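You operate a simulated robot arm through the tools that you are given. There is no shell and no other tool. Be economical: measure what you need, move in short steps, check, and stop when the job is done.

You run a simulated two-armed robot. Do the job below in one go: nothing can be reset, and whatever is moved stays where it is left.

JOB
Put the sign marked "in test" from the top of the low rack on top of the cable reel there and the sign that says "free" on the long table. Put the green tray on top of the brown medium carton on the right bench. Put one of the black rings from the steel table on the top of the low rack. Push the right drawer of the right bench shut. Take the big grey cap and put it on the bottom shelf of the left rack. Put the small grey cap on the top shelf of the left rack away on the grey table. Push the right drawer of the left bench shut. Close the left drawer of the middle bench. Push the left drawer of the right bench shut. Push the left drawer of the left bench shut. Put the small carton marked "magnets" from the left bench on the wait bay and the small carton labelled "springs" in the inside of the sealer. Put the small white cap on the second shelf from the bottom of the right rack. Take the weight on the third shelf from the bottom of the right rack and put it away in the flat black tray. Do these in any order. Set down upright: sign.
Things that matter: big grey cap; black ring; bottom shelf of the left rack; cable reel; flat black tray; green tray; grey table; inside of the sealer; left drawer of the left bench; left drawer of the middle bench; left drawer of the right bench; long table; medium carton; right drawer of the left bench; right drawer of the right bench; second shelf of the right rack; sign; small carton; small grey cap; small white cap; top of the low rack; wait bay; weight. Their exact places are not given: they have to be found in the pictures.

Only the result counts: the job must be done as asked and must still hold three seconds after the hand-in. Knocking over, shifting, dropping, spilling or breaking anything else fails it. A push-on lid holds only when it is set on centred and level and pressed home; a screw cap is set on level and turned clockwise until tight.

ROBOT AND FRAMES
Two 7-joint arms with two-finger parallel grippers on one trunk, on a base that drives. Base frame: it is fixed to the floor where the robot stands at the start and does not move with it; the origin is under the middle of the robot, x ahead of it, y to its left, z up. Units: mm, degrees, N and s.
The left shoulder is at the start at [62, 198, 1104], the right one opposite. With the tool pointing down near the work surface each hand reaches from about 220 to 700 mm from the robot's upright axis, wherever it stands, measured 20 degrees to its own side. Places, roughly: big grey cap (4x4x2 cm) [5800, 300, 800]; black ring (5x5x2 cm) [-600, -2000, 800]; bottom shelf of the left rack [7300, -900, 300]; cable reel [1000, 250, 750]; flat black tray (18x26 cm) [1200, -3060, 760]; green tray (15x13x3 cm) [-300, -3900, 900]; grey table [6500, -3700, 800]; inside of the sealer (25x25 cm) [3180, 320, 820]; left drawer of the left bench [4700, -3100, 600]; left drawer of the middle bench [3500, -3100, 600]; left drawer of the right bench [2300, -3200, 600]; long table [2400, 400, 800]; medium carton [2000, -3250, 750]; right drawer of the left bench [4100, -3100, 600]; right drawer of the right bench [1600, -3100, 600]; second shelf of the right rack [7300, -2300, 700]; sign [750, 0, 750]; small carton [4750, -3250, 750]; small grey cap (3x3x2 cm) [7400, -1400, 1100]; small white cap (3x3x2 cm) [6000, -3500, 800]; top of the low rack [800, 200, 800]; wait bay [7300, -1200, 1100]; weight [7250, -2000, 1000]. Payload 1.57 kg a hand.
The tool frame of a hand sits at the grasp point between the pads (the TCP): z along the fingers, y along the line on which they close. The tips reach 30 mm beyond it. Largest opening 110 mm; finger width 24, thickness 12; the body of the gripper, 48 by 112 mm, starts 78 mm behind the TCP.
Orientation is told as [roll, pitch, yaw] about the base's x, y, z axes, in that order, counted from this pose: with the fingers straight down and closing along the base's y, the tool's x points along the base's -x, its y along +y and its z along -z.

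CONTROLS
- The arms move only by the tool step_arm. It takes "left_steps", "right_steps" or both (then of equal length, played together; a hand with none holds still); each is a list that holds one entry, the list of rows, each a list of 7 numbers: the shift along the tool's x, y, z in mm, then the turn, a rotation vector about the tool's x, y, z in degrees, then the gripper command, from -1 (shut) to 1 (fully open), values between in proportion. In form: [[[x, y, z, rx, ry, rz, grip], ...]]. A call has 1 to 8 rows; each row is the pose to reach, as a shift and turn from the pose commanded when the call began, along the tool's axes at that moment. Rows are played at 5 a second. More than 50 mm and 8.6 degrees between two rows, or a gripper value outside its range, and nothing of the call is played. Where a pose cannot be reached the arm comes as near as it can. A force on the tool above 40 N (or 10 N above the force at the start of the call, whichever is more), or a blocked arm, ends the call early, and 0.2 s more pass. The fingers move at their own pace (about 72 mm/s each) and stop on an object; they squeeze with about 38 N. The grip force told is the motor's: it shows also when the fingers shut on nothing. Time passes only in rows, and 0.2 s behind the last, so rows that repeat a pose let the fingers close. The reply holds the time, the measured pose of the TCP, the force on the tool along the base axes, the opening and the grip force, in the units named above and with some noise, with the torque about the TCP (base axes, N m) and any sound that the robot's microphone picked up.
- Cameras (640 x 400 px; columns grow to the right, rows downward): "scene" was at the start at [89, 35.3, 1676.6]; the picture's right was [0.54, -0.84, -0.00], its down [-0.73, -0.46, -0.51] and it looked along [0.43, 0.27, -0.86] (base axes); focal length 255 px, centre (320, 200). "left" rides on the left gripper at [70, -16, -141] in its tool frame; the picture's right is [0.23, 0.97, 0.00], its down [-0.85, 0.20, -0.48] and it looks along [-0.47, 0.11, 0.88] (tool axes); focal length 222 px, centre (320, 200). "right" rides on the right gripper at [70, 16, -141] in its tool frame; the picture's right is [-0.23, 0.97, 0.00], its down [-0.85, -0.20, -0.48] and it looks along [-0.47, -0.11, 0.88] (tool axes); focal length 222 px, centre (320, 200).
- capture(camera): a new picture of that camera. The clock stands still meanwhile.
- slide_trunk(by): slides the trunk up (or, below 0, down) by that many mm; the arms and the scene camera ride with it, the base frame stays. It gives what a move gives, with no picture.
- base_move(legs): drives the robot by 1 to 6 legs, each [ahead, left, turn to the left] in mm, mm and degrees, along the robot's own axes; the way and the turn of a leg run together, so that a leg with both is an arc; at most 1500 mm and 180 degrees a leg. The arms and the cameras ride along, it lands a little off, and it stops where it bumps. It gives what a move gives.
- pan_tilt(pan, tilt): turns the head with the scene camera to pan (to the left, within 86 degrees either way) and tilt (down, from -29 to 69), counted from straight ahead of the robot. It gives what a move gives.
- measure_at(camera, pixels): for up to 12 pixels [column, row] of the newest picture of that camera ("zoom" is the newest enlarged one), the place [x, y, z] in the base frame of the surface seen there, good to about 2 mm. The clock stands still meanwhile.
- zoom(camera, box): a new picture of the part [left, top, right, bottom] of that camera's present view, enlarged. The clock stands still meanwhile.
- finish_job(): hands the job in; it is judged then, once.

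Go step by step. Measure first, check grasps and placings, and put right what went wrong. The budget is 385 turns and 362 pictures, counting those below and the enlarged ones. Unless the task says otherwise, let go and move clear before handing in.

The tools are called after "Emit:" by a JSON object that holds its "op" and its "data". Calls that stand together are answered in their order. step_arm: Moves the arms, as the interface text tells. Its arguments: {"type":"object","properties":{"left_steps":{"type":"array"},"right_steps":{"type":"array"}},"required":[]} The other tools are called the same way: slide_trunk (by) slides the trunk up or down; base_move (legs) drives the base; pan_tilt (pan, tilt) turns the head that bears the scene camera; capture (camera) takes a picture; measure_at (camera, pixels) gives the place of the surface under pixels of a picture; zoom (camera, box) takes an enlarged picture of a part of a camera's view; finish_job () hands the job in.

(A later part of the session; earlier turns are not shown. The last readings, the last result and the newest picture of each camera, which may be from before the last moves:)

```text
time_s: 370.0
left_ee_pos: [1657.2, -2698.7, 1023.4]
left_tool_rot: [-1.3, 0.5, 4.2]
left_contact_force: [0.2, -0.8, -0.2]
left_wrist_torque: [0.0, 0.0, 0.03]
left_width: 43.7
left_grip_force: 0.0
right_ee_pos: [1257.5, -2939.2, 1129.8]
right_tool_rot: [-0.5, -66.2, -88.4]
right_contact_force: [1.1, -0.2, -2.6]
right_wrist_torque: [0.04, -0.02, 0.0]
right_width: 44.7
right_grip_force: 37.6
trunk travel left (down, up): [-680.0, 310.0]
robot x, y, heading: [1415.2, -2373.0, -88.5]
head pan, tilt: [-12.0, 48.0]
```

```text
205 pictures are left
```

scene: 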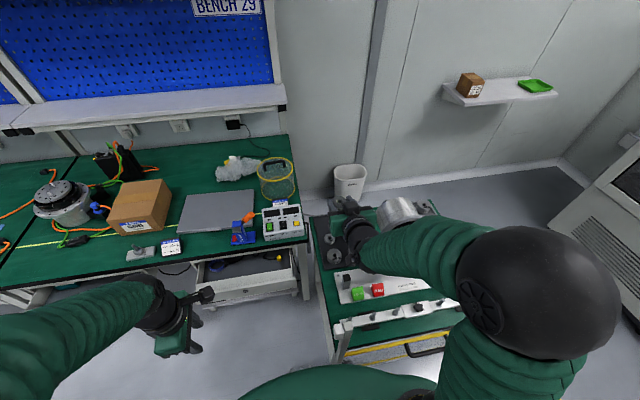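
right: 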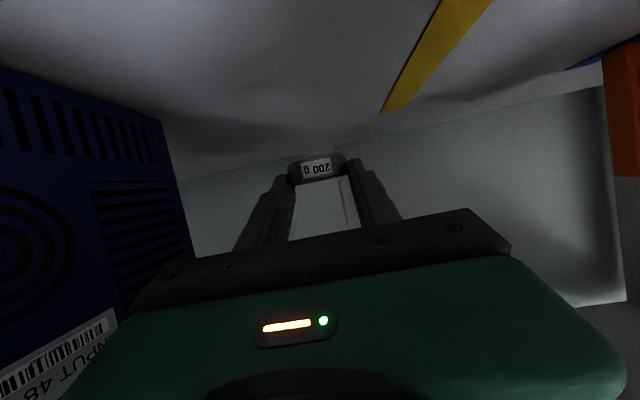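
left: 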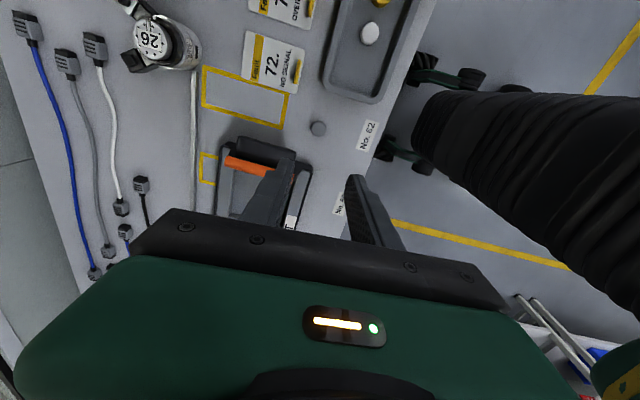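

Emit:
{"op": "zoom", "data": {"camera": "scene", "box": [295, 190, 395, 280]}}

Emit:
{"op": "capture", "data": {"camera": "right"}}

```text
4.44 times, centred on (345, 235) of scene
```

zoom: 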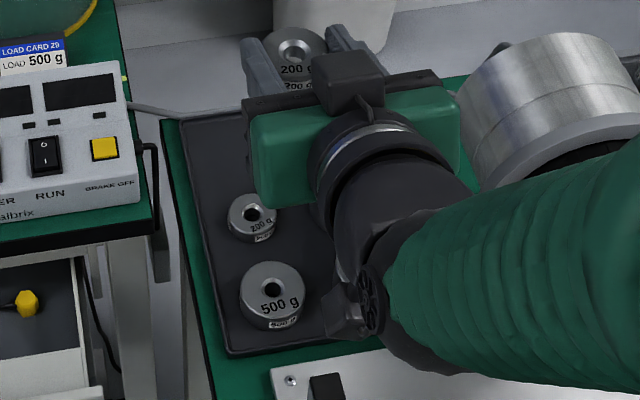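

```text
203 pictures are left
```

right: 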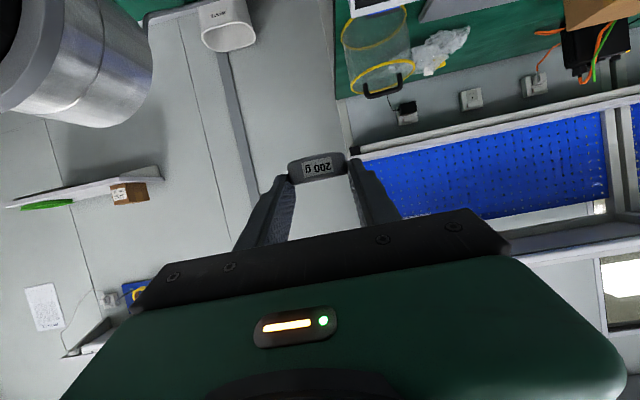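

Emit:
{"op": "measure_at", "data": {"camera": "zoom", "pixels": [[252, 212], [270, 285], [185, 125], [200, 160], [230, 150], [225, 180], [220, 340], [195, 200], [235, 130], [320, 260], [310, 340]]}}

```text
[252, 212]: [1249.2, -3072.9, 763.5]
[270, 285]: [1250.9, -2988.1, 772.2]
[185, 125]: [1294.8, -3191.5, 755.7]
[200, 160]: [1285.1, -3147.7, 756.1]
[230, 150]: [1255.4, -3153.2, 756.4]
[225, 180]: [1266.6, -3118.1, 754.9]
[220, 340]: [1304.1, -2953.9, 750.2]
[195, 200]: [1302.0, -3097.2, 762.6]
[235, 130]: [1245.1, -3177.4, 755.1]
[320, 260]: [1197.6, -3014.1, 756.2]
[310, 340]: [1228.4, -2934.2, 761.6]
```

Free spot in tray at (1255,-3148). Check heights of the posts in front and table edge.

Emit:
{"op": "measure_at", "data": {"camera": "scene", "pixels": [[346, 277], [346, 290], [358, 291], [378, 287], [341, 325], [390, 312], [345, 345], [330, 310], [420, 305]]}}

```text
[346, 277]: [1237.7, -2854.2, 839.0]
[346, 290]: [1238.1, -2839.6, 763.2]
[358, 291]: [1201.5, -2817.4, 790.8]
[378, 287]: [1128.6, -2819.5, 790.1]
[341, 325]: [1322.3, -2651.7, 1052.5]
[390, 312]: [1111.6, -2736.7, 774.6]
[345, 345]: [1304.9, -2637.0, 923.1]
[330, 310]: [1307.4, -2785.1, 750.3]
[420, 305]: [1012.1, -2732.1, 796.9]
```

Something tall is near (1310,-2640). I zoom there to see.

Emit:
{"op": "zoom", "data": {"camera": "scene", "box": [290, 250, 470, 390]}}

Emit:
{"op": "measure_at", "data": {"camera": "zoom", "pixels": [[170, 210], [165, 235], [160, 300], [200, 225], [300, 200], [420, 180], [250, 260], [350, 285], [150, 205], [200, 255]]}}

```text
2.86 times, centred on (380, 320) of scene
```

zoom: 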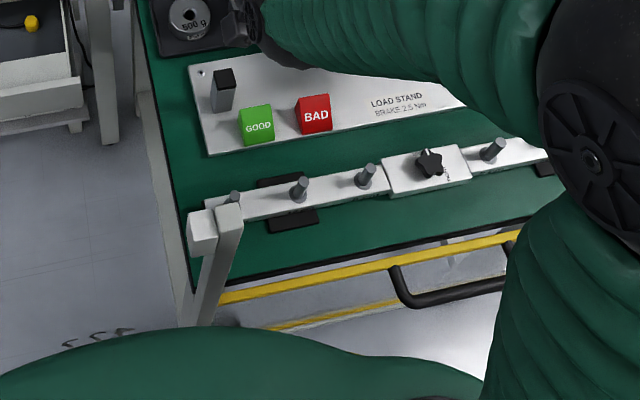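

```text
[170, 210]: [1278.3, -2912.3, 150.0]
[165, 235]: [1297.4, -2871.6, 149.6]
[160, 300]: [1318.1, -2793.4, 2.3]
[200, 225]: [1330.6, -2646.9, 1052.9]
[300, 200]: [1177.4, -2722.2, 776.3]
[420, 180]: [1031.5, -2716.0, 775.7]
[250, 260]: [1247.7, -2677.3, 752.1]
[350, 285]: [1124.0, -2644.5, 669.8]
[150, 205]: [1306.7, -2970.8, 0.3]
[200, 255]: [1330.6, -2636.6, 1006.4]
```

The table's front pole at (1330,-2640) blocks approaching from here. I'll instead close the right-bench drawers first with the left hand, then reach the tray from in front of the bench. Back off and reorient the left hand; raise the right hand.

Emit:
{"op": "base_move", "data": {"legs": [[-350, 0, -1.5]]}}

Emit:
{"op": "step_arm", "data": {"left_steps": [[[0, -20, 0, 0, 0, 8.5, -1], [0, -40, 0, 0, 0, 17, -1], [0, -60, 0, 0, 0, 25.5, -1], [0, -80, 0, 0, 0, 34, -1], [0, -100, 0, 0, 0, 42.5, -1], [0, -120, 0, 0, 0, 51, -1], [0, -140, 0, 0, 0, 59.5, -1], [0, -160, 0, 0, 0, 68, -1]]], "right_steps": [[[-20, 0, -9, 0, 0, 0, -1], [-40, 0, -18, 0, 0, 0, -1], [-60, 0, -27, 0, 0, 0, -1], [-80, 0, -36, 0, 0, 0, -1], [-100, 0, -45, 0, 0, 0, -1], [-120, 0, -54, 0, 0, 0, -1], [-140, 0, -63, 0, 0, 0, -1], [-164, 0, -73, 0, 0, 0, -1]]]}}

Emit:
{"op": "step_arm", "data": {"left_steps": [[[0, 0, 0, 0, 0, 8.2, -1], [0, 0, 0, 0, 0, 16.4, -1], [0, 0, 0, 0, 0, 24.7, -1]]]}}

```text
time_s: 372.3
left_ee_pos: [1641.8, -2358.4, 1023.9]
left_tool_rot: [-1.3, 0.5, 2.6]
left_contact_force: [0.1, 0.3, -0.7]
left_wrist_torque: [0.03, 0.0, 0.01]
left_width: 44.0
left_grip_force: 0.1
right_ee_pos: [1236.7, -2587.7, 1130.3]
right_tool_rot: [-0.5, -66.2, -90.2]
right_contact_force: [0.6, 0.6, -1.6]
right_wrist_torque: [0.09, -0.01, 0.02]
right_width: 44.9
right_grip_force: 37.7
trunk travel left (down, up): [-680.0, 310.0]
robot x, y, heading: [1412.8, -2022.6, -90.4]
head pan, tilt: [-12.0, 48.0]
```

```text
time_s: 374.1
left_ee_pos: [1650.5, -2515.4, 1028.8]
left_tool_rot: [-1.0, -1.0, -65.6]
left_contact_force: [-0.6, -0.1, -0.3]
left_wrist_torque: [-0.01, 0.04, -0.05]
left_width: 0.1
left_grip_force: 21.4
right_ee_pos: [1236.5, -2585.3, 1306.8]
right_tool_rot: [-0.5, -66.2, -89.9]
right_contact_force: [0.9, 0.4, -1.7]
right_wrist_torque: [0.04, -0.01, -0.02]
right_width: 45.0
right_grip_force: 38.0
trunk travel left (down, up): [-680.0, 310.0]
robot x, y, heading: [1409.6, -2026.3, -90.1]
head pan, tilt: [-12.0, 48.0]
```

```text
time_s: 374.9
left_ee_pos: [1650.3, -2514.5, 1028.9]
left_tool_rot: [-0.4, -1.3, -90.5]
left_contact_force: [-0.1, 0.6, -1.2]
left_wrist_torque: [-0.02, 0.02, 0.04]
left_width: 0.1
left_grip_force: 21.8
right_ee_pos: [1234.8, -2585.7, 1307.9]
right_tool_rot: [-0.4, -66.3, -90.1]
right_contact_force: [-0.5, 0.1, -2.0]
right_wrist_torque: [0.02, 0.01, -0.01]
right_width: 44.6
right_grip_force: 38.0
trunk travel left (down, up): [-680.0, 310.0]
robot x, y, heading: [1411.4, -2028.6, -90.4]
head pan, tilt: [-12.0, 48.0]
```

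Tilt the left hand forward and lower the trunk.

Emit:
{"op": "step_arm", "data": {"left_steps": [[[-5, 0, 0, 0, -8.5, 0, -1], [-10, 0, 0, 0, -17, 0, -1], [-15, 0, 0, 0, -25.5, 0, -1], [-20, 0, 0, 0, -34, 0, -1], [-25, 0, 0, 0, -42.5, 0, -1], [-30, 0, 0, 0, -51, 0, -1], [-35, 0, 0, 0, -59.5, 0, -1], [-40, 0, 0, 0, -68, 0, -1]]]}}

Emit:
{"op": "slide_trunk", "data": {"by": -388}}

Emit:
{"op": "pan_tilt", "data": {"pan": 15, "tilt": 40}}

Emit:
{"op": "capture", "data": {"camera": "scene"}}

```text
time_s: 376.7
left_ee_pos: [1650.9, -2552.8, 1026.7]
left_tool_rot: [-1.3, -69.5, -88.9]
left_contact_force: [0.3, -0.4, 0.1]
left_wrist_torque: [0.02, 0.04, -0.04]
left_width: 0.0
left_grip_force: 21.3
right_ee_pos: [1236.1, -2586.7, 1307.2]
right_tool_rot: [-0.4, -66.1, -90.0]
right_contact_force: [0.6, 0.3, -1.9]
right_wrist_torque: [0.06, -0.01, 0.03]
right_width: 44.9
right_grip_force: 37.8
trunk travel left (down, up): [-680.0, 310.0]
robot x, y, heading: [1411.1, -2030.9, -90.0]
head pan, tilt: [-12.0, 48.0]
```

```text
time_s: 380.4
left_ee_pos: [1648.9, -2552.3, 640.4]
left_tool_rot: [-1.2, -69.4, -89.0]
left_contact_force: [-0.3, 0.2, 0.9]
left_wrist_torque: [0.0, 0.0, 0.02]
left_width: 0.1
left_grip_force: 21.8
right_ee_pos: [1235.4, -2584.0, 920.5]
right_tool_rot: [-0.5, -66.3, -90.1]
right_contact_force: [-0.1, -0.5, -1.7]
right_wrist_torque: [0.03, -0.04, 0.01]
right_width: 45.1
right_grip_force: 37.8
trunk travel left (down, up): [-292.0, 698.0]
robot x, y, heading: [1412.5, -2028.1, -90.0]
head pan, tilt: [-12.0, 48.0]
```

```text
time_s: 381.3
left_ee_pos: [1649.1, -2553.1, 640.3]
left_tool_rot: [-1.1, -69.4, -89.2]
left_contact_force: [-0.5, 0.2, -0.1]
left_wrist_torque: [-0.02, 0.0, -0.01]
left_width: 0.0
left_grip_force: 21.5
right_ee_pos: [1234.6, -2584.1, 920.5]
right_tool_rot: [-0.4, -66.4, -90.1]
right_contact_force: [0.6, -0.2, -1.4]
right_wrist_torque: [0.04, -0.01, -0.01]
right_width: 45.1
right_grip_force: 38.2
trunk travel left (down, up): [-292.0, 698.0]
robot x, y, heading: [1411.1, -2026.5, -90.3]
head pan, tilt: [15.0, 40.0]
```

```text
201 pictures are left
```

scene: 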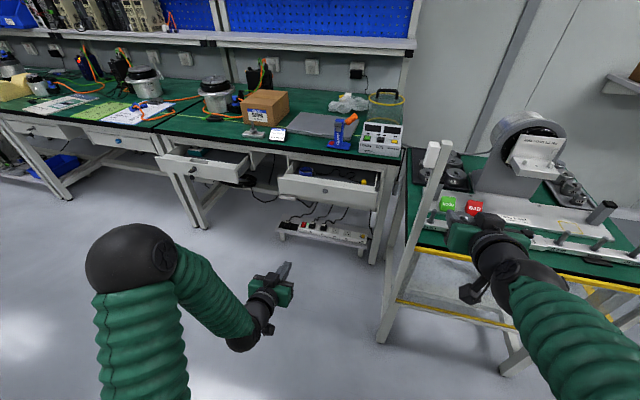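

Better to place the weight first from a spot in front of the bench, turned slightly right. I raise the trunk 200 and move there in stages.

Emit:
{"op": "slide_trunk", "data": {"by": 200}}

Emit:
{"op": "base_move", "data": {"legs": [[0, 280, 0], [400, 0, 0], [0, 0, -17]]}}

Emit:
{"op": "pan_tilt", "data": {"pan": -15, "tilt": 42}}

Emit:
{"op": "capture", "data": {"camera": "scene"}}

```text
time_s: 383.5
left_ee_pos: [1649.0, -2553.7, 840.5]
left_tool_rot: [-1.2, -69.3, -89.1]
left_contact_force: [0.5, 0.3, -0.6]
left_wrist_torque: [-0.04, 0.01, 0.02]
left_width: 0.0
left_grip_force: 21.5
right_ee_pos: [1235.0, -2583.7, 1119.9]
right_tool_rot: [-0.4, -66.2, -90.1]
right_contact_force: [0.3, -0.4, -1.3]
right_wrist_torque: [0.02, 0.04, 0.02]
right_width: 45.1
right_grip_force: 37.7
trunk travel left (down, up): [-492.0, 498.0]
robot x, y, heading: [1411.6, -2026.1, -90.1]
head pan, tilt: [15.0, 40.0]
```

```text
time_s: 388.5
left_ee_pos: [1751.5, -3001.5, 840.5]
left_tool_rot: [-1.2, -69.4, -106.4]
left_contact_force: [-0.3, -0.7, 0.4]
left_wrist_torque: [0.02, -0.02, 0.01]
left_width: 0.0
left_grip_force: 21.1
right_ee_pos: [1346.6, -2907.5, 1120.2]
right_tool_rot: [-0.4, -66.3, -107.5]
right_contact_force: [0.7, -0.2, -2.6]
right_wrist_torque: [0.05, -0.03, 0.01]
right_width: 44.9
right_grip_force: 37.5
trunk travel left (down, up): [-492.0, 498.0]
robot x, y, heading: [1677.1, -2429.7, -107.3]
head pan, tilt: [15.0, 40.0]
```

```text
time_s: 389.4
left_ee_pos: [1750.4, -3000.6, 841.1]
left_tool_rot: [-1.3, -69.3, -106.4]
left_contact_force: [-0.1, -0.1, -0.6]
left_wrist_torque: [0.0, 0.02, 0.01]
left_width: 0.0
left_grip_force: 21.2
right_ee_pos: [1347.2, -2906.4, 1120.1]
right_tool_rot: [-0.4, -66.2, -107.4]
right_contact_force: [0.7, 1.1, -1.1]
right_wrist_torque: [-0.01, -0.02, 0.02]
right_width: 44.9
right_grip_force: 37.9
trunk travel left (down, up): [-492.0, 498.0]
robot x, y, heading: [1678.3, -2426.2, -107.6]
head pan, tilt: [-15.0, 42.0]
```

```text
200 pictures are left
```

scene: 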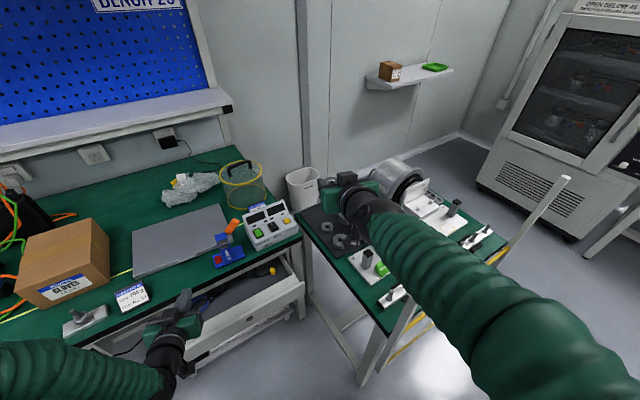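

I raise the left hand 150 so it clears bench items, then drive 150 further.

Emit:
{"op": "step_arm", "data": {"left_steps": [[[-35, 0, -13, 0, 0, 0, -1], [-70, 0, -26, 0, 0, 0, -1], [-105, 0, -40, 0, 0, 0, -1], [-140, 0, -53, 0, 0, 0, -1]]]}}

Emit:
{"op": "base_move", "data": {"legs": [[155, 0, 0]]}}

Emit:
{"op": "capture", "data": {"camera": "scene"}}

```text
time_s: 390.4
left_ee_pos: [1752.6, -2998.1, 994.8]
left_tool_rot: [-1.1, -69.5, -106.6]
left_contact_force: [0.6, 0.2, -0.4]
left_wrist_torque: [-0.01, -0.01, 0.01]
left_width: 0.0
left_grip_force: 21.1
left hand out of reach, approached as far as the arm can: row 1, 2
right_ee_pos: [1345.8, -2905.3, 1121.0]
right_tool_rot: [-0.3, -66.4, -107.6]
right_contact_force: [-0.1, -0.4, -2.2]
right_wrist_torque: [0.06, 0.0, -0.01]
right_width: 44.9
right_grip_force: 37.6
trunk travel left (down, up): [-492.0, 498.0]
robot x, y, heading: [1676.6, -2427.8, -107.6]
head pan, tilt: [-15.0, 42.0]
```

```text
time_s: 391.8
left_ee_pos: [1708.6, -3144.4, 993.1]
left_tool_rot: [-1.1, -69.4, -106.3]
left_contact_force: [-0.3, 0.4, 0.4]
left_wrist_torque: [-0.01, 0.01, -0.02]
left_width: 0.2
left_grip_force: 21.4
right_ee_pos: [1300.8, -3053.2, 1120.0]
right_tool_rot: [-0.4, -66.2, -107.3]
right_contact_force: [0.0, 0.7, -2.0]
right_wrist_torque: [0.04, 0.0, 0.03]
right_width: 44.7
right_grip_force: 38.2
trunk travel left (down, up): [-492.0, 498.0]
robot x, y, heading: [1631.7, -2571.0, -107.0]
head pan, tilt: [-15.0, 42.0]
```

```text
199 pictures are left
```

scene: 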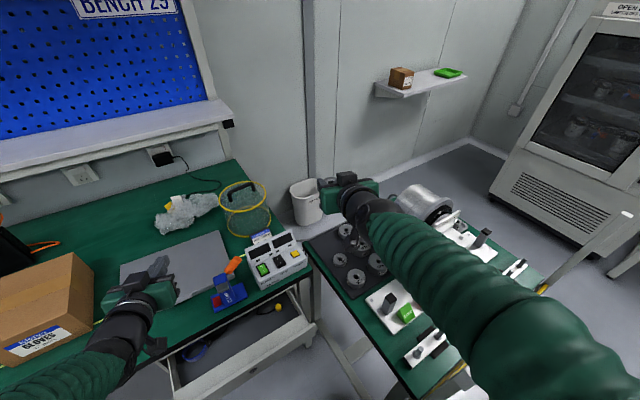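

The tray is now visible; zoom and measure the weights and free corner.

Emit:
{"op": "zoom", "data": {"camera": "scene", "box": [290, 200, 410, 310]}}

Emit:
{"op": "measure_at", "data": {"camera": "zoom", "pixels": [[235, 115], [300, 135], [225, 180], [250, 245], [340, 190], [85, 125], [150, 110], [150, 160], [180, 130], [210, 95], [180, 100], [30, 100]]}}

```text
3.64 times, centred on (350, 255) of scene
```

zoom: 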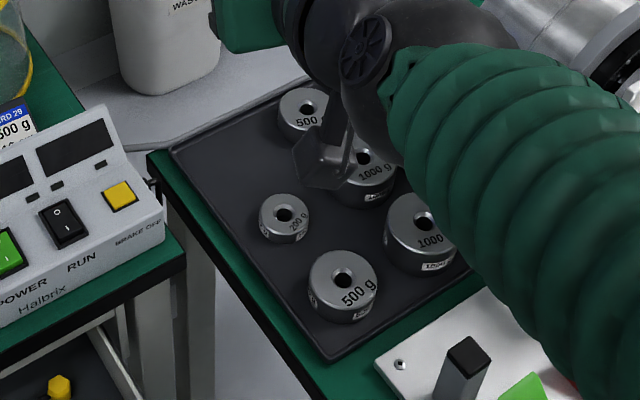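

```text
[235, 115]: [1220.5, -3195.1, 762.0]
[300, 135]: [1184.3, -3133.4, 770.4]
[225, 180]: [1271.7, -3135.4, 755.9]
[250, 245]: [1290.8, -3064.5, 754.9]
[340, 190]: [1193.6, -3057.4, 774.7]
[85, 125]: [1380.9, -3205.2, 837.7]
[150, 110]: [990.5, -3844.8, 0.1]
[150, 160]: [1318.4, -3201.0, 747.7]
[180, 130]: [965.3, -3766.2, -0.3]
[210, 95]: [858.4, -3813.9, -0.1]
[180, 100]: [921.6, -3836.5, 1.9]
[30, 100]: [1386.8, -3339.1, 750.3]
```

Free spot confirmed near (1258,-3148). Move the right hand there in two stages, squaring its yaw.

Emit:
{"op": "step_arm", "data": {"right_steps": [[[24, -3, 36, -2, 0, -0.9, -1], [50, -6, 70, -4, 0, -1.8, -1], [76, -9, 103, -6, 0, -2.7, -1], [102, -12, 130, -8, 0, -3.5, -1], [130, -16, 150, -9.5, 0, -4.2, -1], [168, -16, 167, -11, 0, -4.9, -1], [168, -16, 167, -11, 0, -4.9, -1]]]}}

Emit:
{"op": "capture", "data": {"camera": "right"}}

Emit:
{"op": "capture", "data": {"camera": "scene"}}

```text
time_s: 393.4
left_ee_pos: [1709.3, -3144.2, 994.0]
left_tool_rot: [-1.2, -69.5, -106.3]
left_contact_force: [-0.3, 0.3, -0.3]
left_wrist_torque: [0.05, 0.0, 0.02]
left_width: 0.2
left_grip_force: 21.0
right_ee_pos: [1260.1, -3131.4, 898.0]
right_tool_rot: [-0.4, -66.3, -95.1]
right_contact_force: [-0.1, 0.2, -1.0]
right_wrist_torque: [0.04, -0.04, -0.01]
right_width: 44.8
right_grip_force: 37.9
trunk travel left (down, up): [-492.0, 498.0]
robot x, y, heading: [1631.8, -2571.3, -107.5]
head pan, tilt: [-15.0, 42.0]
```

```text
197 pictures are left
```

right: 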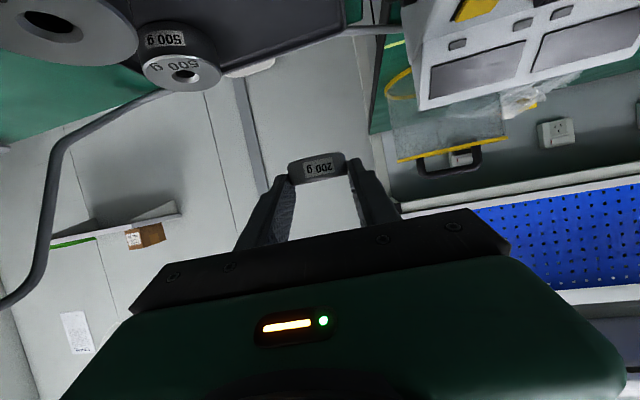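

```text
196 pictures are left
```

scene: 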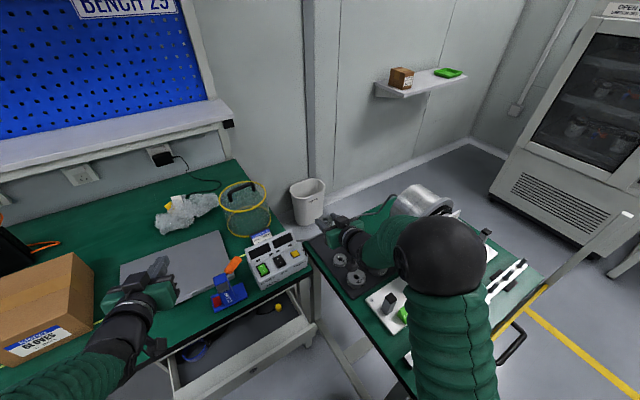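

Lower 108 mm straight down.

Emit:
{"op": "step_arm", "data": {"right_steps": [[[33, 0, 15, 0, 0, 0, -1], [66, 0, 29.5, 0, 0, 0, -1], [90, 0, 40, 0, 0, 0, -1], [98.7, 0, 44, 0, 0, 0, -1], [98.7, 0, 44, 0, 0, 0, -1]]]}}

Emit:
{"op": "capture", "data": {"camera": "right"}}

Emit:
{"op": "zoom", "data": {"camera": "scene", "box": [270, 190, 430, 310]}}

```text
time_s: 394.6
left_ee_pos: [1709.0, -3144.7, 993.5]
left_tool_rot: [-1.2, -69.4, -106.2]
left_contact_force: [-0.4, -0.2, -0.3]
left_wrist_torque: [0.02, -0.02, -0.01]
left_width: 0.0
left_grip_force: 21.5
right_ee_pos: [1258.6, -3129.4, 791.4]
right_tool_rot: [-0.5, -66.4, -95.1]
right_contact_force: [1.8, 2.3, 0.8]
right_wrist_torque: [0.45, -0.1, -0.26]
right_width: 44.9
right_grip_force: 37.8
trunk travel left (down, up): [-492.0, 498.0]
robot x, y, heading: [1638.2, -2573.9, -107.4]
head pan, tilt: [-15.0, 42.0]
```

```text
195 pictures are left
```

right: 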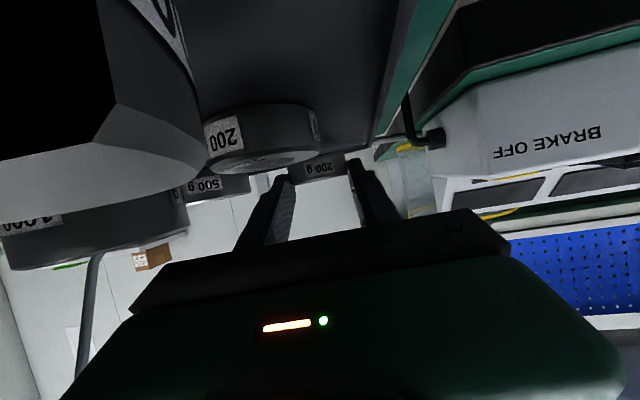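

```text
3.33 times, centred on (350, 250) of scene
```

zoom: 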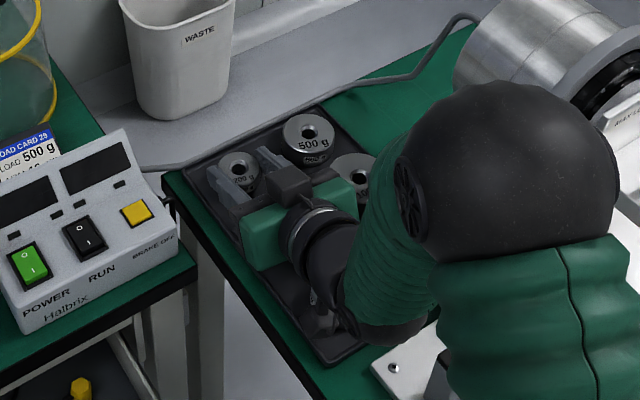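

The wrist camera touched the 500 g weight behind the hand (torque 0.45). I rise, reduce the tilt to ~57° so it clears, and check the tray.

Emit:
{"op": "step_arm", "data": {"right_steps": [[[-20, 0, -9, 0, 0, 0, -1], [-45, 0, -20, 0, 0, 0, -1], [-45, 0, -20, 0, 5, 0, -1], [-45, 0, -20, 0, 9, 0, -1], [-45, 0, -20, 0, 9, 0, -1]]]}}

Emit:
{"op": "zoom", "data": {"camera": "scene", "box": [290, 200, 410, 310]}}

Emit:
{"op": "capture", "data": {"camera": "right"}}

```text
time_s: 395.8
left_ee_pos: [1709.0, -3144.6, 993.6]
left_tool_rot: [-1.1, -69.4, -106.2]
left_contact_force: [0.3, 0.3, -1.3]
left_wrist_torque: [0.03, -0.02, -0.02]
left_width: 0.0
left_grip_force: 21.4
right_ee_pos: [1258.6, -3130.3, 839.9]
right_tool_rot: [-0.4, -57.2, -95.3]
right_contact_force: [-0.1, -0.3, -2.2]
right_wrist_torque: [0.01, -0.02, 0.02]
right_width: 44.7
right_grip_force: 38.3
trunk travel left (down, up): [-492.0, 498.0]
robot x, y, heading: [1632.3, -2573.4, -107.4]
head pan, tilt: [-15.0, 42.0]
```

```text
3.64 times, centred on (350, 255) of scene
```

zoom: 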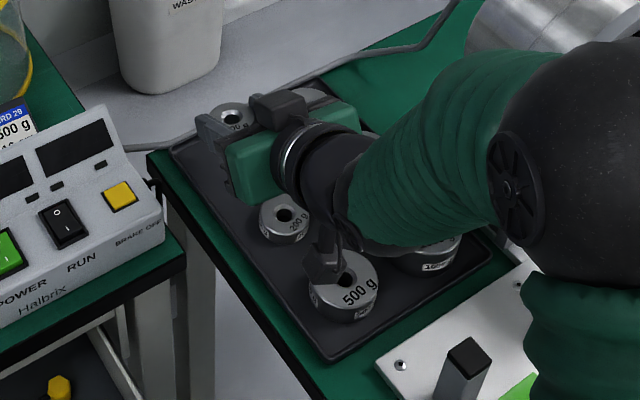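

```text
192 pictures are left
```

right: 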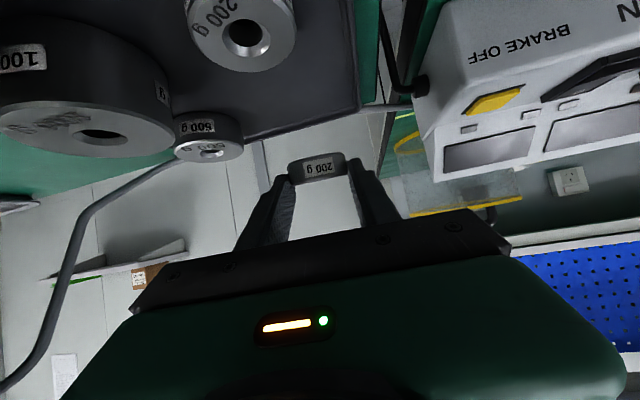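

The 500 g weight hasn't visibly moved. Lower at this tilt.

Emit:
{"op": "step_arm", "data": {"right_steps": [[[17, 0, 11, 0, 0, 0, -1], [31, 0, 20, 0, 0, 0, -1], [39, 0, 25, 0, 0, 0, -1], [39, 0, 25, 0, 0, 0, -1]]]}}

Emit:
{"op": "capture", "data": {"camera": "right"}}

```text
time_s: 396.8
left_ee_pos: [1709.4, -3143.8, 994.4]
left_tool_rot: [-1.2, -69.3, -106.3]
left_contact_force: [0.1, -0.2, -0.6]
left_wrist_torque: [-0.03, 0.0, 0.0]
left_width: 0.0
left_grip_force: 21.4
right_ee_pos: [1260.7, -3128.4, 793.8]
right_tool_rot: [-0.4, -57.2, -95.3]
right_contact_force: [0.1, 0.3, -1.9]
right_wrist_torque: [0.06, 0.03, 0.0]
right_width: 44.6
right_grip_force: 37.9
trunk travel left (down, up): [-492.0, 498.0]
robot x, y, heading: [1633.2, -2570.5, -107.2]
head pan, tilt: [-15.0, 42.0]
```

```text
191 pictures are left
```

right: 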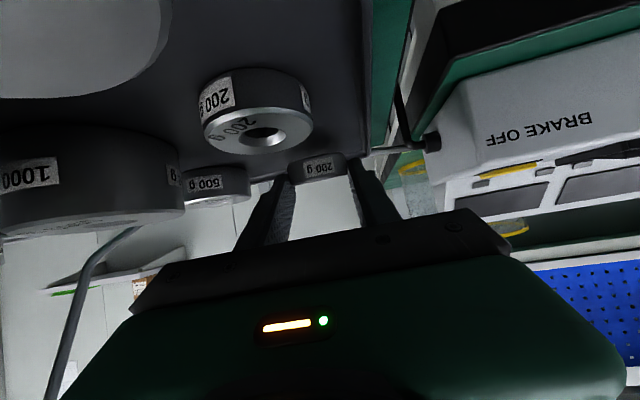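

Emit:
{"op": "step_arm", "data": {"right_steps": [[[2.5, 0, 1.6, 0, 0, 0, -1], [5, 0, 3.3, 0, 0, 0, -1], [5, 0, 3.3, 0, 0, 0, -1]]]}}

```text
time_s: 397.6
left_ee_pos: [1708.3, -3145.3, 994.3]
left_tool_rot: [-1.1, -69.3, -106.3]
left_contact_force: [-0.2, 0.1, 0.5]
left_wrist_torque: [0.0, 0.01, 0.01]
left_width: 0.3
left_grip_force: 21.4
right_ee_pos: [1259.0, -3130.1, 788.2]
right_tool_rot: [-0.4, -57.3, -95.3]
right_contact_force: [0.0, -0.1, -1.9]
right_wrist_torque: [0.03, 0.04, 0.02]
right_width: 44.9
right_grip_force: 37.4
trunk travel left (down, up): [-492.0, 498.0]
robot x, y, heading: [1633.4, -2571.4, -107.1]
head pan, tilt: [-15.0, 42.0]
```

Emit:
{"op": "step_arm", "data": {"right_steps": [[[1.7, 0, 1.1, 0, 0, 0, -1], [3.4, 0, 2.2, 0, 0, 0, -1], [3.4, 0, 2.2, 0, 0, 0, -1]]]}}

```text
time_s: 398.4
left_ee_pos: [1709.3, -3145.0, 994.2]
left_tool_rot: [-1.1, -69.5, -106.3]
left_contact_force: [-0.1, 0.1, -0.4]
left_wrist_torque: [-0.01, -0.01, 0.03]
left_width: 0.0
left_grip_force: 21.3
right_ee_pos: [1259.9, -3131.0, 786.9]
right_tool_rot: [-0.5, -57.5, -95.1]
right_contact_force: [-1.7, -0.9, 7.9]
right_wrist_torque: [-0.37, 0.12, -0.06]
right_width: 44.7
right_grip_force: 37.9
trunk travel left (down, up): [-492.0, 498.0]
robot x, y, heading: [1632.8, -2577.9, -107.2]
head pan, tilt: [-15.0, 42.0]
```

Contact. Open gently and withdraw up.

Emit:
{"op": "step_arm", "data": {"right_steps": [[[0, 0, 0, 0, 0, 0, 0.02], [0, 0, 0, 0, 0, 0, 0.02], [-8, 0, -10, 0, 0, 0, 0.02], [-20, 0, -35, 0, 0, 0, 0.02], [-50, 0, -65, 0, 0, 0, 0.02], [-80, 0, -95, 0, 0, 0, 0.02], [-115, 0, -120, 0, 0, 0, 0.02]]]}}

Emit:
{"op": "capture", "data": {"camera": "right"}}

Emit:
{"op": "zoom", "data": {"camera": "scene", "box": [270, 190, 430, 310]}}

```text
time_s: 400.0
left_ee_pos: [1709.6, -3144.0, 994.2]
left_tool_rot: [-1.1, -69.5, -106.4]
left_contact_force: [-0.6, 0.1, -0.8]
left_wrist_torque: [0.01, 0.04, -0.01]
left_width: 0.1
left_grip_force: 21.9
right_ee_pos: [1265.8, -3091.6, 949.9]
right_tool_rot: [-0.6, -57.3, -95.2]
right_contact_force: [0.6, 0.6, 0.6]
right_wrist_torque: [0.0, 0.0, 0.03]
right_width: 55.9
right_grip_force: 0.1
trunk travel left (down, up): [-492.0, 498.0]
robot x, y, heading: [1636.7, -2571.7, -107.1]
head pan, tilt: [-15.0, 42.0]
```

```text
190 pictures are left
```

right: 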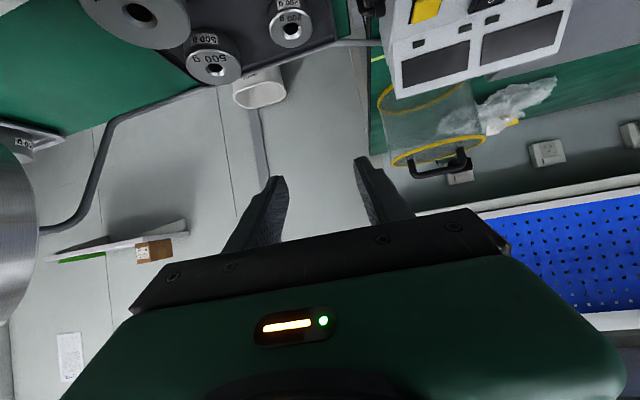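

```text
3.33 times, centred on (350, 250) of scene
```

zoom: 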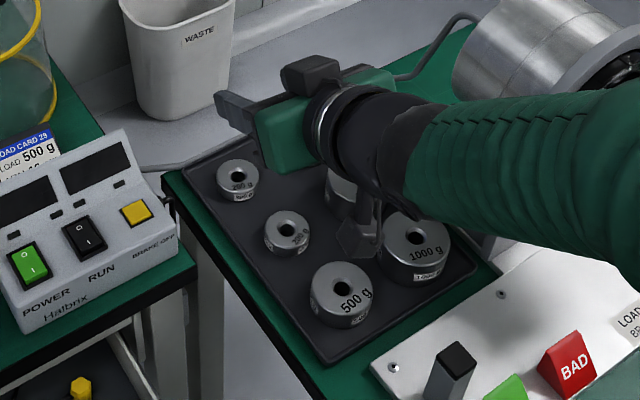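

Weight lies flat in the tray. Verify the 500 g weight's place.

Emit:
{"op": "measure_at", "data": {"camera": "zoom", "pixels": [[325, 285], [360, 285], [342, 268], [342, 300], [287, 222], [238, 165]]}}

Emit:
{"op": "base_move", "data": {"legs": [[-400, 0, 0], [0, 0, 17]]}}

Emit:
{"op": "step_arm", "data": {"right_steps": [[[0, 0, 0, 0, 0, 0, -1], [0, 0, 0, 0, 0, 0, -1]]]}}

```text
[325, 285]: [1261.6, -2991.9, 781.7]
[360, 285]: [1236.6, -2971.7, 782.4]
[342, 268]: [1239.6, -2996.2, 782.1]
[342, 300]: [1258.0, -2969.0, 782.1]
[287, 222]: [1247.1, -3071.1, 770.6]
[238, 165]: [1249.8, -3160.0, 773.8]
```

```text
time_s: 403.5
left_ee_pos: [2001.2, -2711.8, 993.6]
left_tool_rot: [-1.1, -69.4, -87.7]
left_contact_force: [-0.3, 0.5, 0.0]
left_wrist_torque: [0.01, 0.0, -0.02]
left_width: 0.1
left_grip_force: 21.3
right_ee_pos: [1564.7, -2801.5, 948.6]
right_tool_rot: [-0.3, -57.3, -76.8]
right_contact_force: [0.1, -0.1, 0.6]
right_wrist_torque: [-0.02, 0.02, -0.03]
right_width: 56.1
right_grip_force: 0.2
trunk travel left (down, up): [-492.0, 498.0]
robot x, y, heading: [1747.9, -2194.3, -88.8]
head pan, tilt: [-15.0, 42.0]
```

```text
time_s: 404.1
left_ee_pos: [2001.8, -2710.5, 993.8]
left_tool_rot: [-1.1, -69.5, -87.7]
left_contact_force: [-0.3, 0.2, 0.3]
left_wrist_torque: [-0.02, 0.01, 0.01]
left_width: 0.1
left_grip_force: 21.7
right_ee_pos: [1564.2, -2800.8, 950.0]
right_tool_rot: [-0.4, -57.4, -76.7]
right_contact_force: [0.4, 0.7, 1.3]
right_wrist_torque: [-0.02, 0.03, -0.02]
right_width: 0.1
right_grip_force: 15.9
trunk travel left (down, up): [-492.0, 498.0]
robot x, y, heading: [1752.2, -2191.8, -88.8]
head pan, tilt: [-15.0, 42.0]
```

Now the right-bench drawers. Straighten the right hand (yaw, more tilt), then lower the trunk.

Emit:
{"op": "step_arm", "data": {"right_steps": [[[-15, 0, -10, 5, 0, 3.3, -1], [-29, 0, -19, 10, 0, 6.5, -1]]]}}

Emit:
{"op": "step_arm", "data": {"right_steps": [[[0, 0, 0, 0, -7, 0, -1], [0, 0, 0, 0, -14, 0, -1]]]}}

Emit:
{"op": "base_move", "data": {"legs": [[0, 165, -1]]}}

Emit:
{"op": "slide_trunk", "data": {"by": -345}}

Emit:
{"op": "pan_tilt", "data": {"pan": 0, "tilt": 40}}

Emit:
{"op": "capture", "data": {"camera": "scene"}}

```text
time_s: 404.7
left_ee_pos: [2002.3, -2709.5, 994.6]
left_tool_rot: [-1.4, -69.5, -87.5]
left_contact_force: [-0.2, -0.6, 0.3]
left_wrist_torque: [0.0, -0.01, 0.0]
left_width: 0.2
left_grip_force: 21.0
right_ee_pos: [1565.7, -2800.7, 982.8]
right_tool_rot: [-0.6, -57.3, -88.4]
right_contact_force: [0.3, 0.0, -0.4]
right_wrist_torque: [0.0, 0.0, -0.02]
right_width: 0.2
right_grip_force: 21.3
trunk travel left (down, up): [-492.0, 498.0]
robot x, y, heading: [1748.9, -2191.3, -88.8]
head pan, tilt: [-15.0, 42.0]
```

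```text
time_s: 405.3
left_ee_pos: [2000.7, -2710.7, 992.7]
left_tool_rot: [-1.2, -69.4, -87.6]
left_contact_force: [0.2, -0.4, -0.2]
left_wrist_torque: [-0.01, 0.02, 0.0]
left_width: 0.0
left_grip_force: 21.0
right_ee_pos: [1565.7, -2801.5, 983.2]
right_tool_rot: [-0.6, -71.4, -88.5]
right_contact_force: [0.6, 0.3, 0.5]
right_wrist_torque: [-0.03, -0.01, 0.0]
right_width: 0.0
right_grip_force: 21.3
trunk travel left (down, up): [-492.0, 498.0]
robot x, y, heading: [1749.5, -2190.4, -88.7]
head pan, tilt: [-15.0, 42.0]
```

```text
time_s: 406.7
left_ee_pos: [2153.5, -2714.2, 994.2]
left_tool_rot: [-0.6, -69.4, -89.3]
left_contact_force: [-0.1, 0.2, -0.2]
left_wrist_torque: [-0.04, 0.0, 0.05]
left_width: 0.1
left_grip_force: 21.4
right_ee_pos: [1714.2, -2796.4, 981.9]
right_tool_rot: [0.2, -71.3, -90.3]
right_contact_force: [0.3, -0.4, 0.0]
right_wrist_torque: [-0.02, -0.01, -0.01]
right_width: 0.0
right_grip_force: 21.6
trunk travel left (down, up): [-492.0, 498.0]
robot x, y, heading: [1913.3, -2192.5, -90.0]
head pan, tilt: [-15.0, 42.0]
```

```text
time_s: 410.1
left_ee_pos: [2156.4, -2712.9, 648.9]
left_tool_rot: [-1.2, -69.6, -88.8]
left_contact_force: [0.8, 0.5, 0.4]
left_wrist_torque: [0.0, 0.01, 0.0]
left_width: 0.1
left_grip_force: 21.7
right_ee_pos: [1717.6, -2795.4, 638.4]
right_tool_rot: [-0.4, -71.4, -89.6]
right_contact_force: [0.9, 0.0, -0.5]
right_wrist_torque: [0.04, 0.0, 0.02]
right_width: 0.0
right_grip_force: 21.0
trunk travel left (down, up): [-147.0, 843.0]
robot x, y, heading: [1912.1, -2191.1, -89.6]
head pan, tilt: [-15.0, 42.0]
```

```text
time_s: 410.9
left_ee_pos: [2156.3, -2712.3, 648.3]
left_tool_rot: [-1.2, -69.5, -88.8]
left_contact_force: [0.4, -0.1, -0.5]
left_wrist_torque: [0.02, -0.03, -0.01]
left_width: 0.0
left_grip_force: 21.4
right_ee_pos: [1716.8, -2795.1, 638.0]
right_tool_rot: [-0.4, -71.4, -89.5]
right_contact_force: [0.5, 0.1, -0.3]
right_wrist_torque: [0.0, -0.03, -0.02]
right_width: 0.3
right_grip_force: 21.1
trunk travel left (down, up): [-147.0, 843.0]
robot x, y, heading: [1914.1, -2192.4, -90.2]
head pan, tilt: [0.0, 40.0]
```

```text
188 pictures are left
```

scene: 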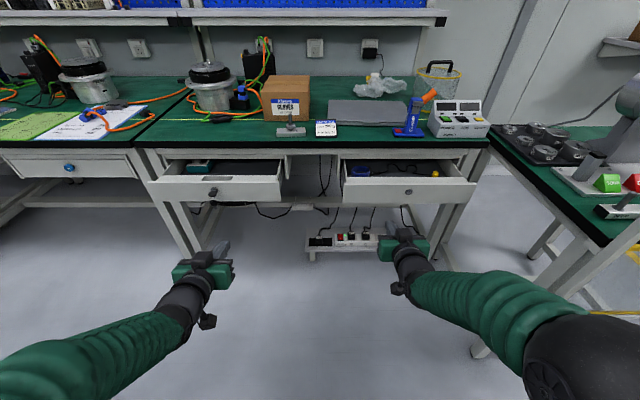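

Emit:
{"op": "measure_at", "data": {"camera": "scene", "pixels": [[150, 190], [213, 190], [278, 190], [345, 190], [408, 190], [470, 190], [240, 180], [240, 200], [380, 182], [380, 200], [240, 190], [380, 190]]}}

```text
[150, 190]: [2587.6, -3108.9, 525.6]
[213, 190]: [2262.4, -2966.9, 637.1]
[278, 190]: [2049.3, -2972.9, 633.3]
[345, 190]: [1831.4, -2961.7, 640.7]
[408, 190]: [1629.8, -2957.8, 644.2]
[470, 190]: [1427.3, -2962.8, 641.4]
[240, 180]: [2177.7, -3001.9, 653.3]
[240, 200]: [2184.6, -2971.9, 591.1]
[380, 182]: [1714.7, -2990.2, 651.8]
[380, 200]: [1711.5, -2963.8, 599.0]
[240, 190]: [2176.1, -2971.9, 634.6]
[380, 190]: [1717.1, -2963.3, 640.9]
```

Push: drive ahead 265 in small legs.

Emit:
{"op": "base_move", "data": {"legs": [[120, 0, 0], [75, 0, 0], [70, 0, 0]]}}

Emit:
{"op": "capture", "data": {"camera": "scene"}}

```text
time_s: 413.3
left_ee_pos: [2158.9, -2974.4, 648.1]
left_tool_rot: [-1.3, -69.3, -88.5]
left_contact_force: [0.2, 0.5, -0.5]
left_wrist_torque: [-0.02, -0.01, 0.01]
left_width: 0.0
left_grip_force: 21.7
right_ee_pos: [1721.3, -3056.4, 638.1]
right_tool_rot: [-0.5, -71.4, -89.5]
right_contact_force: [0.2, 0.5, -0.1]
right_wrist_torque: [0.01, 0.03, -0.01]
right_width: 0.0
right_grip_force: 21.2
trunk travel left (down, up): [-147.0, 843.0]
robot x, y, heading: [1913.8, -2453.6, -89.6]
head pan, tilt: [0.0, 40.0]
```

```text
187 pictures are left
```

scene: 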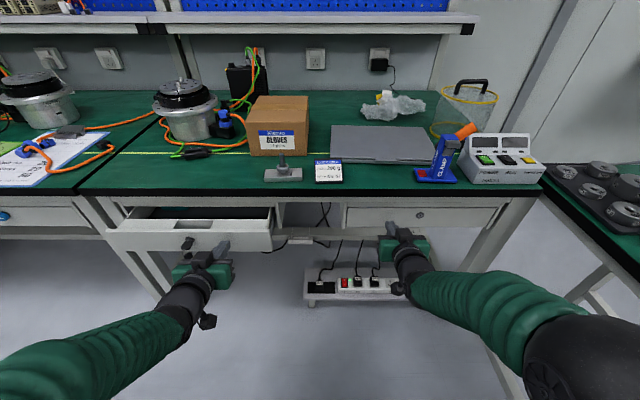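

Push left with the arm ~115, then right ~28.

Emit:
{"op": "step_arm", "data": {"left_steps": [[[-10, 0, 28, 0, 0, 0, -1], [-20, 0, 56, 0, 0, 0, -1], [-28, 0, 76, 0, 0, 0, -1], [-33, 0, 90, 0, 0, 0, -1], [-37, 0, 100, 0, 0, 0, -1], [-40, 0, 108, 0, 0, 0, -1], [-43, 0, 116, 0, 0, 0, -1]]]}}

Emit:
{"op": "step_arm", "data": {"right_steps": [[[-4, 0, 12, 0, 0, 0, -1], [-7, 0, 20, 0, 0, 0, -1], [-10, 0, 28, 0, 0, 0, -1], [-13, 0, 36, 0, 0, 0, -1]]]}}

Emit:
{"op": "capture", "data": {"camera": "scene"}}

Emit:
{"op": "measure_at", "data": {"camera": "scene", "pixels": [[245, 220], [260, 220], [150, 220], [360, 216], [470, 216], [440, 220]]}}

```text
time_s: 414.7
left_ee_pos: [2160.1, -3079.0, 650.0]
left_tool_rot: [-1.1, -69.3, -88.7]
left_contact_force: [-2.4, 28.7, 12.9]
left_wrist_torque: [-0.44, 0.06, -0.08]
left_width: 0.0
left_grip_force: 21.2
right_ee_pos: [1721.3, -3052.1, 641.6]
right_tool_rot: [-0.4, -71.6, -89.5]
right_contact_force: [1.0, 0.3, 0.0]
right_wrist_torque: [0.0, 0.01, -0.01]
right_width: 0.0
right_grip_force: 21.7
trunk travel left (down, up): [-147.0, 843.0]
robot x, y, heading: [1913.9, -2450.3, -89.7]
head pan, tilt: [0.0, 40.0]
stopped in row 6 (left hand): the force on the tool passed its limit at 56 N (the readings are from after the stop); the commanded pose is now the measured one
```

```text
time_s: 415.6
left_ee_pos: [2160.8, -3079.5, 648.4]
left_tool_rot: [-1.4, -69.0, -88.5]
left_contact_force: [-0.7, 5.9, 3.8]
left_wrist_torque: [-0.08, -0.01, -0.05]
left_width: 0.0
left_grip_force: 21.2
right_ee_pos: [1718.8, -3080.1, 642.0]
right_tool_rot: [-0.5, -71.7, -89.5]
right_contact_force: [-0.6, 28.9, 13.5]
right_wrist_torque: [-0.48, -0.15, -0.05]
right_width: 0.0
right_grip_force: 20.9
trunk travel left (down, up): [-147.0, 843.0]
robot x, y, heading: [1917.5, -2450.4, -89.8]
head pan, tilt: [0.0, 40.0]
stopped in row 4 (right hand): the force on the tool passed its limit at 62 N (the readings are from after the stop); the commanded pose is now the measured one
```

```text
186 pictures are left
```

scene: 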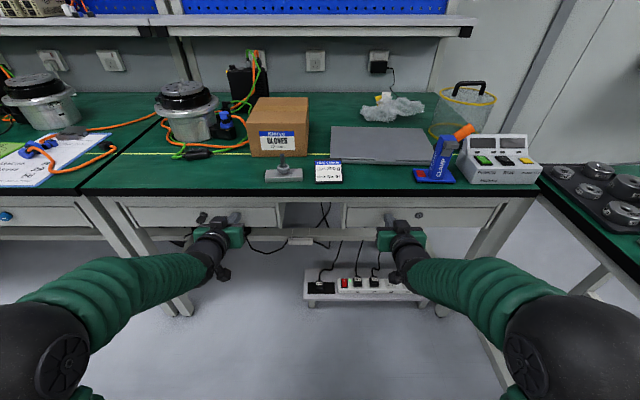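

```text
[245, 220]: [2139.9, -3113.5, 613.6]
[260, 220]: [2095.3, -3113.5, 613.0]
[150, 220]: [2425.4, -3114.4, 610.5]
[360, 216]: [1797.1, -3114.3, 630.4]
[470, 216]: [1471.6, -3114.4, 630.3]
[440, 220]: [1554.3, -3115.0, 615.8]
```

Both right-bench drawers are shut (-3114). Measure the GLOVES carton top, then back off and restore the arms.

Emit:
{"op": "measure_at", "data": {"camera": "scene", "pixels": [[262, 100], [305, 100], [255, 125], [305, 125], [280, 112], [285, 145]]}}

Emit:
{"op": "base_move", "data": {"legs": [[-400, 0, 0]]}}

Emit:
{"op": "slide_trunk", "data": {"by": 400}}

Emit:
{"op": "step_arm", "data": {"left_steps": [[[0, 0, 0, 0, 8.5, 0, -1], [0, 0, 0, 0, 17, 0, -1], [0, 0, 0, 0, 25.5, 0, -1], [0, 0, 0, 0, 34, 0, -1], [0, 0, 0, 0, 42, 0, -1], [0, 0, 0, 0, 50, 0, -1], [0, 0, 0, 0, 58, 0, -1], [0, 0, 0, 0, 66, 0, -1]]], "right_steps": [[[0, 0, 0, 0, 8.5, 0, -1], [0, 0, 0, 0, 17, 0, -1], [0, 0, 0, 0, 25.5, 0, -1], [0, 0, 0, 0, 34, 0, -1], [0, 0, 0, 0, 42, 0, -1], [0, 0, 0, 0, 50, 0, -1], [0, 0, 0, 0, 58, 0, -1], [0, 0, 0, 0, 66, 0, -1]]]}}

Emit:
{"op": "pan_tilt", "data": {"pan": -50, "tilt": 25}}

Emit:
{"op": "capture", "data": {"camera": "scene"}}

```text
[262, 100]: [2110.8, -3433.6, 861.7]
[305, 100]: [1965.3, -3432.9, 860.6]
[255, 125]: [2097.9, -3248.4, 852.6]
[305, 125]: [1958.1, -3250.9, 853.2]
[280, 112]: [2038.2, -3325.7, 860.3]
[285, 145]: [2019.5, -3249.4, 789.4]
```

```text
time_s: 418.1
left_ee_pos: [2154.1, -2684.7, 644.8]
left_tool_rot: [-1.2, -68.7, -89.1]
left_contact_force: [0.4, 0.2, -0.3]
left_wrist_torque: [0.01, 0.0, -0.03]
left_width: 0.0
left_grip_force: 21.5
right_ee_pos: [1715.2, -2682.0, 638.1]
right_tool_rot: [-0.5, -71.2, -90.0]
right_contact_force: [-0.2, -0.2, -0.5]
right_wrist_torque: [-0.01, 0.03, 0.01]
right_width: 0.2
right_grip_force: 21.9
trunk travel left (down, up): [-147.0, 843.0]
robot x, y, heading: [1915.7, -2055.4, -90.4]
head pan, tilt: [0.0, 40.0]
```

```text
time_s: 421.9
left_ee_pos: [2153.5, -2683.7, 1043.1]
left_tool_rot: [-1.4, -68.8, -89.0]
left_contact_force: [-0.3, -0.1, 0.4]
left_wrist_torque: [0.04, 0.01, 0.01]
left_width: 0.2
left_grip_force: 21.1
right_ee_pos: [1713.7, -2682.2, 1038.6]
right_tool_rot: [-0.5, -71.3, -90.0]
right_contact_force: [-0.6, -0.2, -0.6]
right_wrist_torque: [0.01, 0.02, 0.01]
right_width: 0.0
right_grip_force: 21.2
trunk travel left (down, up): [-547.0, 443.0]
robot x, y, heading: [1912.5, -2048.9, -90.3]
head pan, tilt: [0.0, 40.0]
```

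```text
time_s: 423.7
left_ee_pos: [2154.1, -2689.2, 1041.5]
left_tool_rot: [-0.5, -2.4, -90.3]
left_contact_force: [0.0, -0.2, 0.6]
left_wrist_torque: [0.04, -0.01, 0.02]
left_width: 0.1
left_grip_force: 21.5
right_ee_pos: [1714.0, -2686.1, 1035.2]
right_tool_rot: [-0.1, -4.9, -90.6]
right_contact_force: [0.1, 0.2, 0.1]
right_wrist_torque: [0.02, 0.04, 0.03]
right_width: 0.0
right_grip_force: 21.5
trunk travel left (down, up): [-547.0, 443.0]
robot x, y, heading: [1913.4, -2051.1, -90.4]
head pan, tilt: [0.0, 40.0]
```

```text
time_s: 424.9
left_ee_pos: [2153.8, -2684.4, 1043.4]
left_tool_rot: [-0.5, -2.8, -90.4]
left_contact_force: [-0.6, 0.1, 0.1]
left_wrist_torque: [0.01, 0.02, 0.01]
left_width: 0.0
left_grip_force: 21.5
right_ee_pos: [1714.2, -2683.3, 1038.1]
right_tool_rot: [-0.2, -5.3, -90.4]
right_contact_force: [0.2, -0.1, -0.1]
right_wrist_torque: [-0.03, -0.01, -0.03]
right_width: 0.0
right_grip_force: 21.3
trunk travel left (down, up): [-547.0, 443.0]
robot x, y, heading: [1909.2, -2051.2, -90.2]
head pan, tilt: [-50.0, 25.0]
```

```text
185 pictures are left
```

scene: 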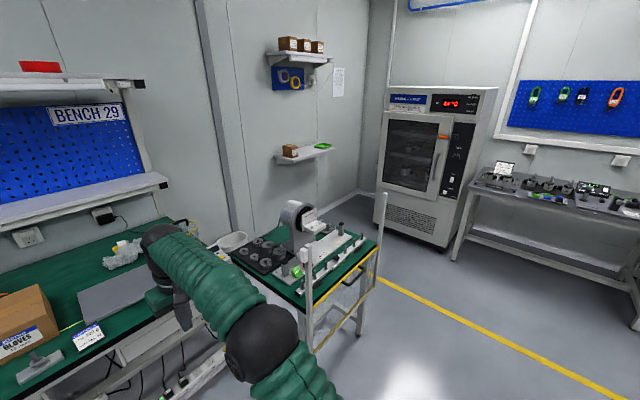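

Measure the route: wall shelf, oven, steel table, test stand.

Emit:
{"op": "measure_at", "data": {"camera": "scene", "pixels": [[322, 146], [290, 150], [280, 157], [332, 150], [440, 245], [388, 205], [455, 255], [480, 180], [600, 220], [640, 330], [385, 195], [308, 250]]}}

Emit:
{"op": "zoom", "data": {"camera": "scene", "box": [450, 150, 640, 260]}}

Emit:
{"op": "zoom", "data": {"camera": "scene", "box": [260, 30, 350, 180]}}

```text
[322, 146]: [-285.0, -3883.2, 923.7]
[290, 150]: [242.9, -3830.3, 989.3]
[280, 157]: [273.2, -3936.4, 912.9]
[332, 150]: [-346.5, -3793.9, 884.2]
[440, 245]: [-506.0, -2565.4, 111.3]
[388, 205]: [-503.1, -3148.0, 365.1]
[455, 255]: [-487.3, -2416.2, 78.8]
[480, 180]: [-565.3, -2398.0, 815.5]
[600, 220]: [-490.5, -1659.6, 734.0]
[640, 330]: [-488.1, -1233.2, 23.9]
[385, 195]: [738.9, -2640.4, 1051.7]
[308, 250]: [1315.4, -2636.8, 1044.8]
```

```text
3.37 times, centred on (545, 205) of scene
```

zoom: 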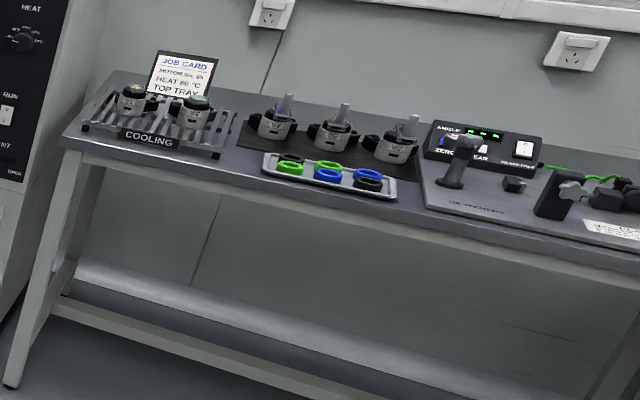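

```text
2.67 times, centred on (305, 105) of scene
```

zoom: 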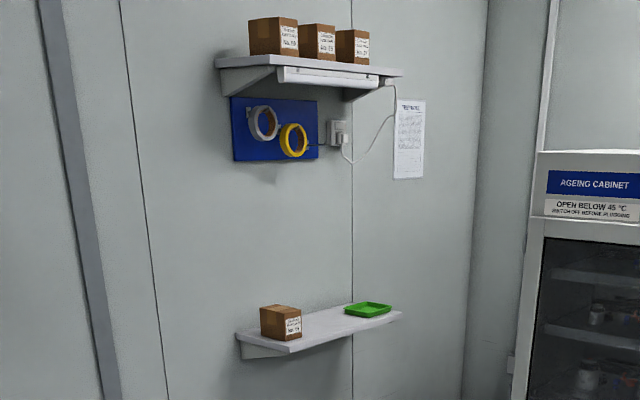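

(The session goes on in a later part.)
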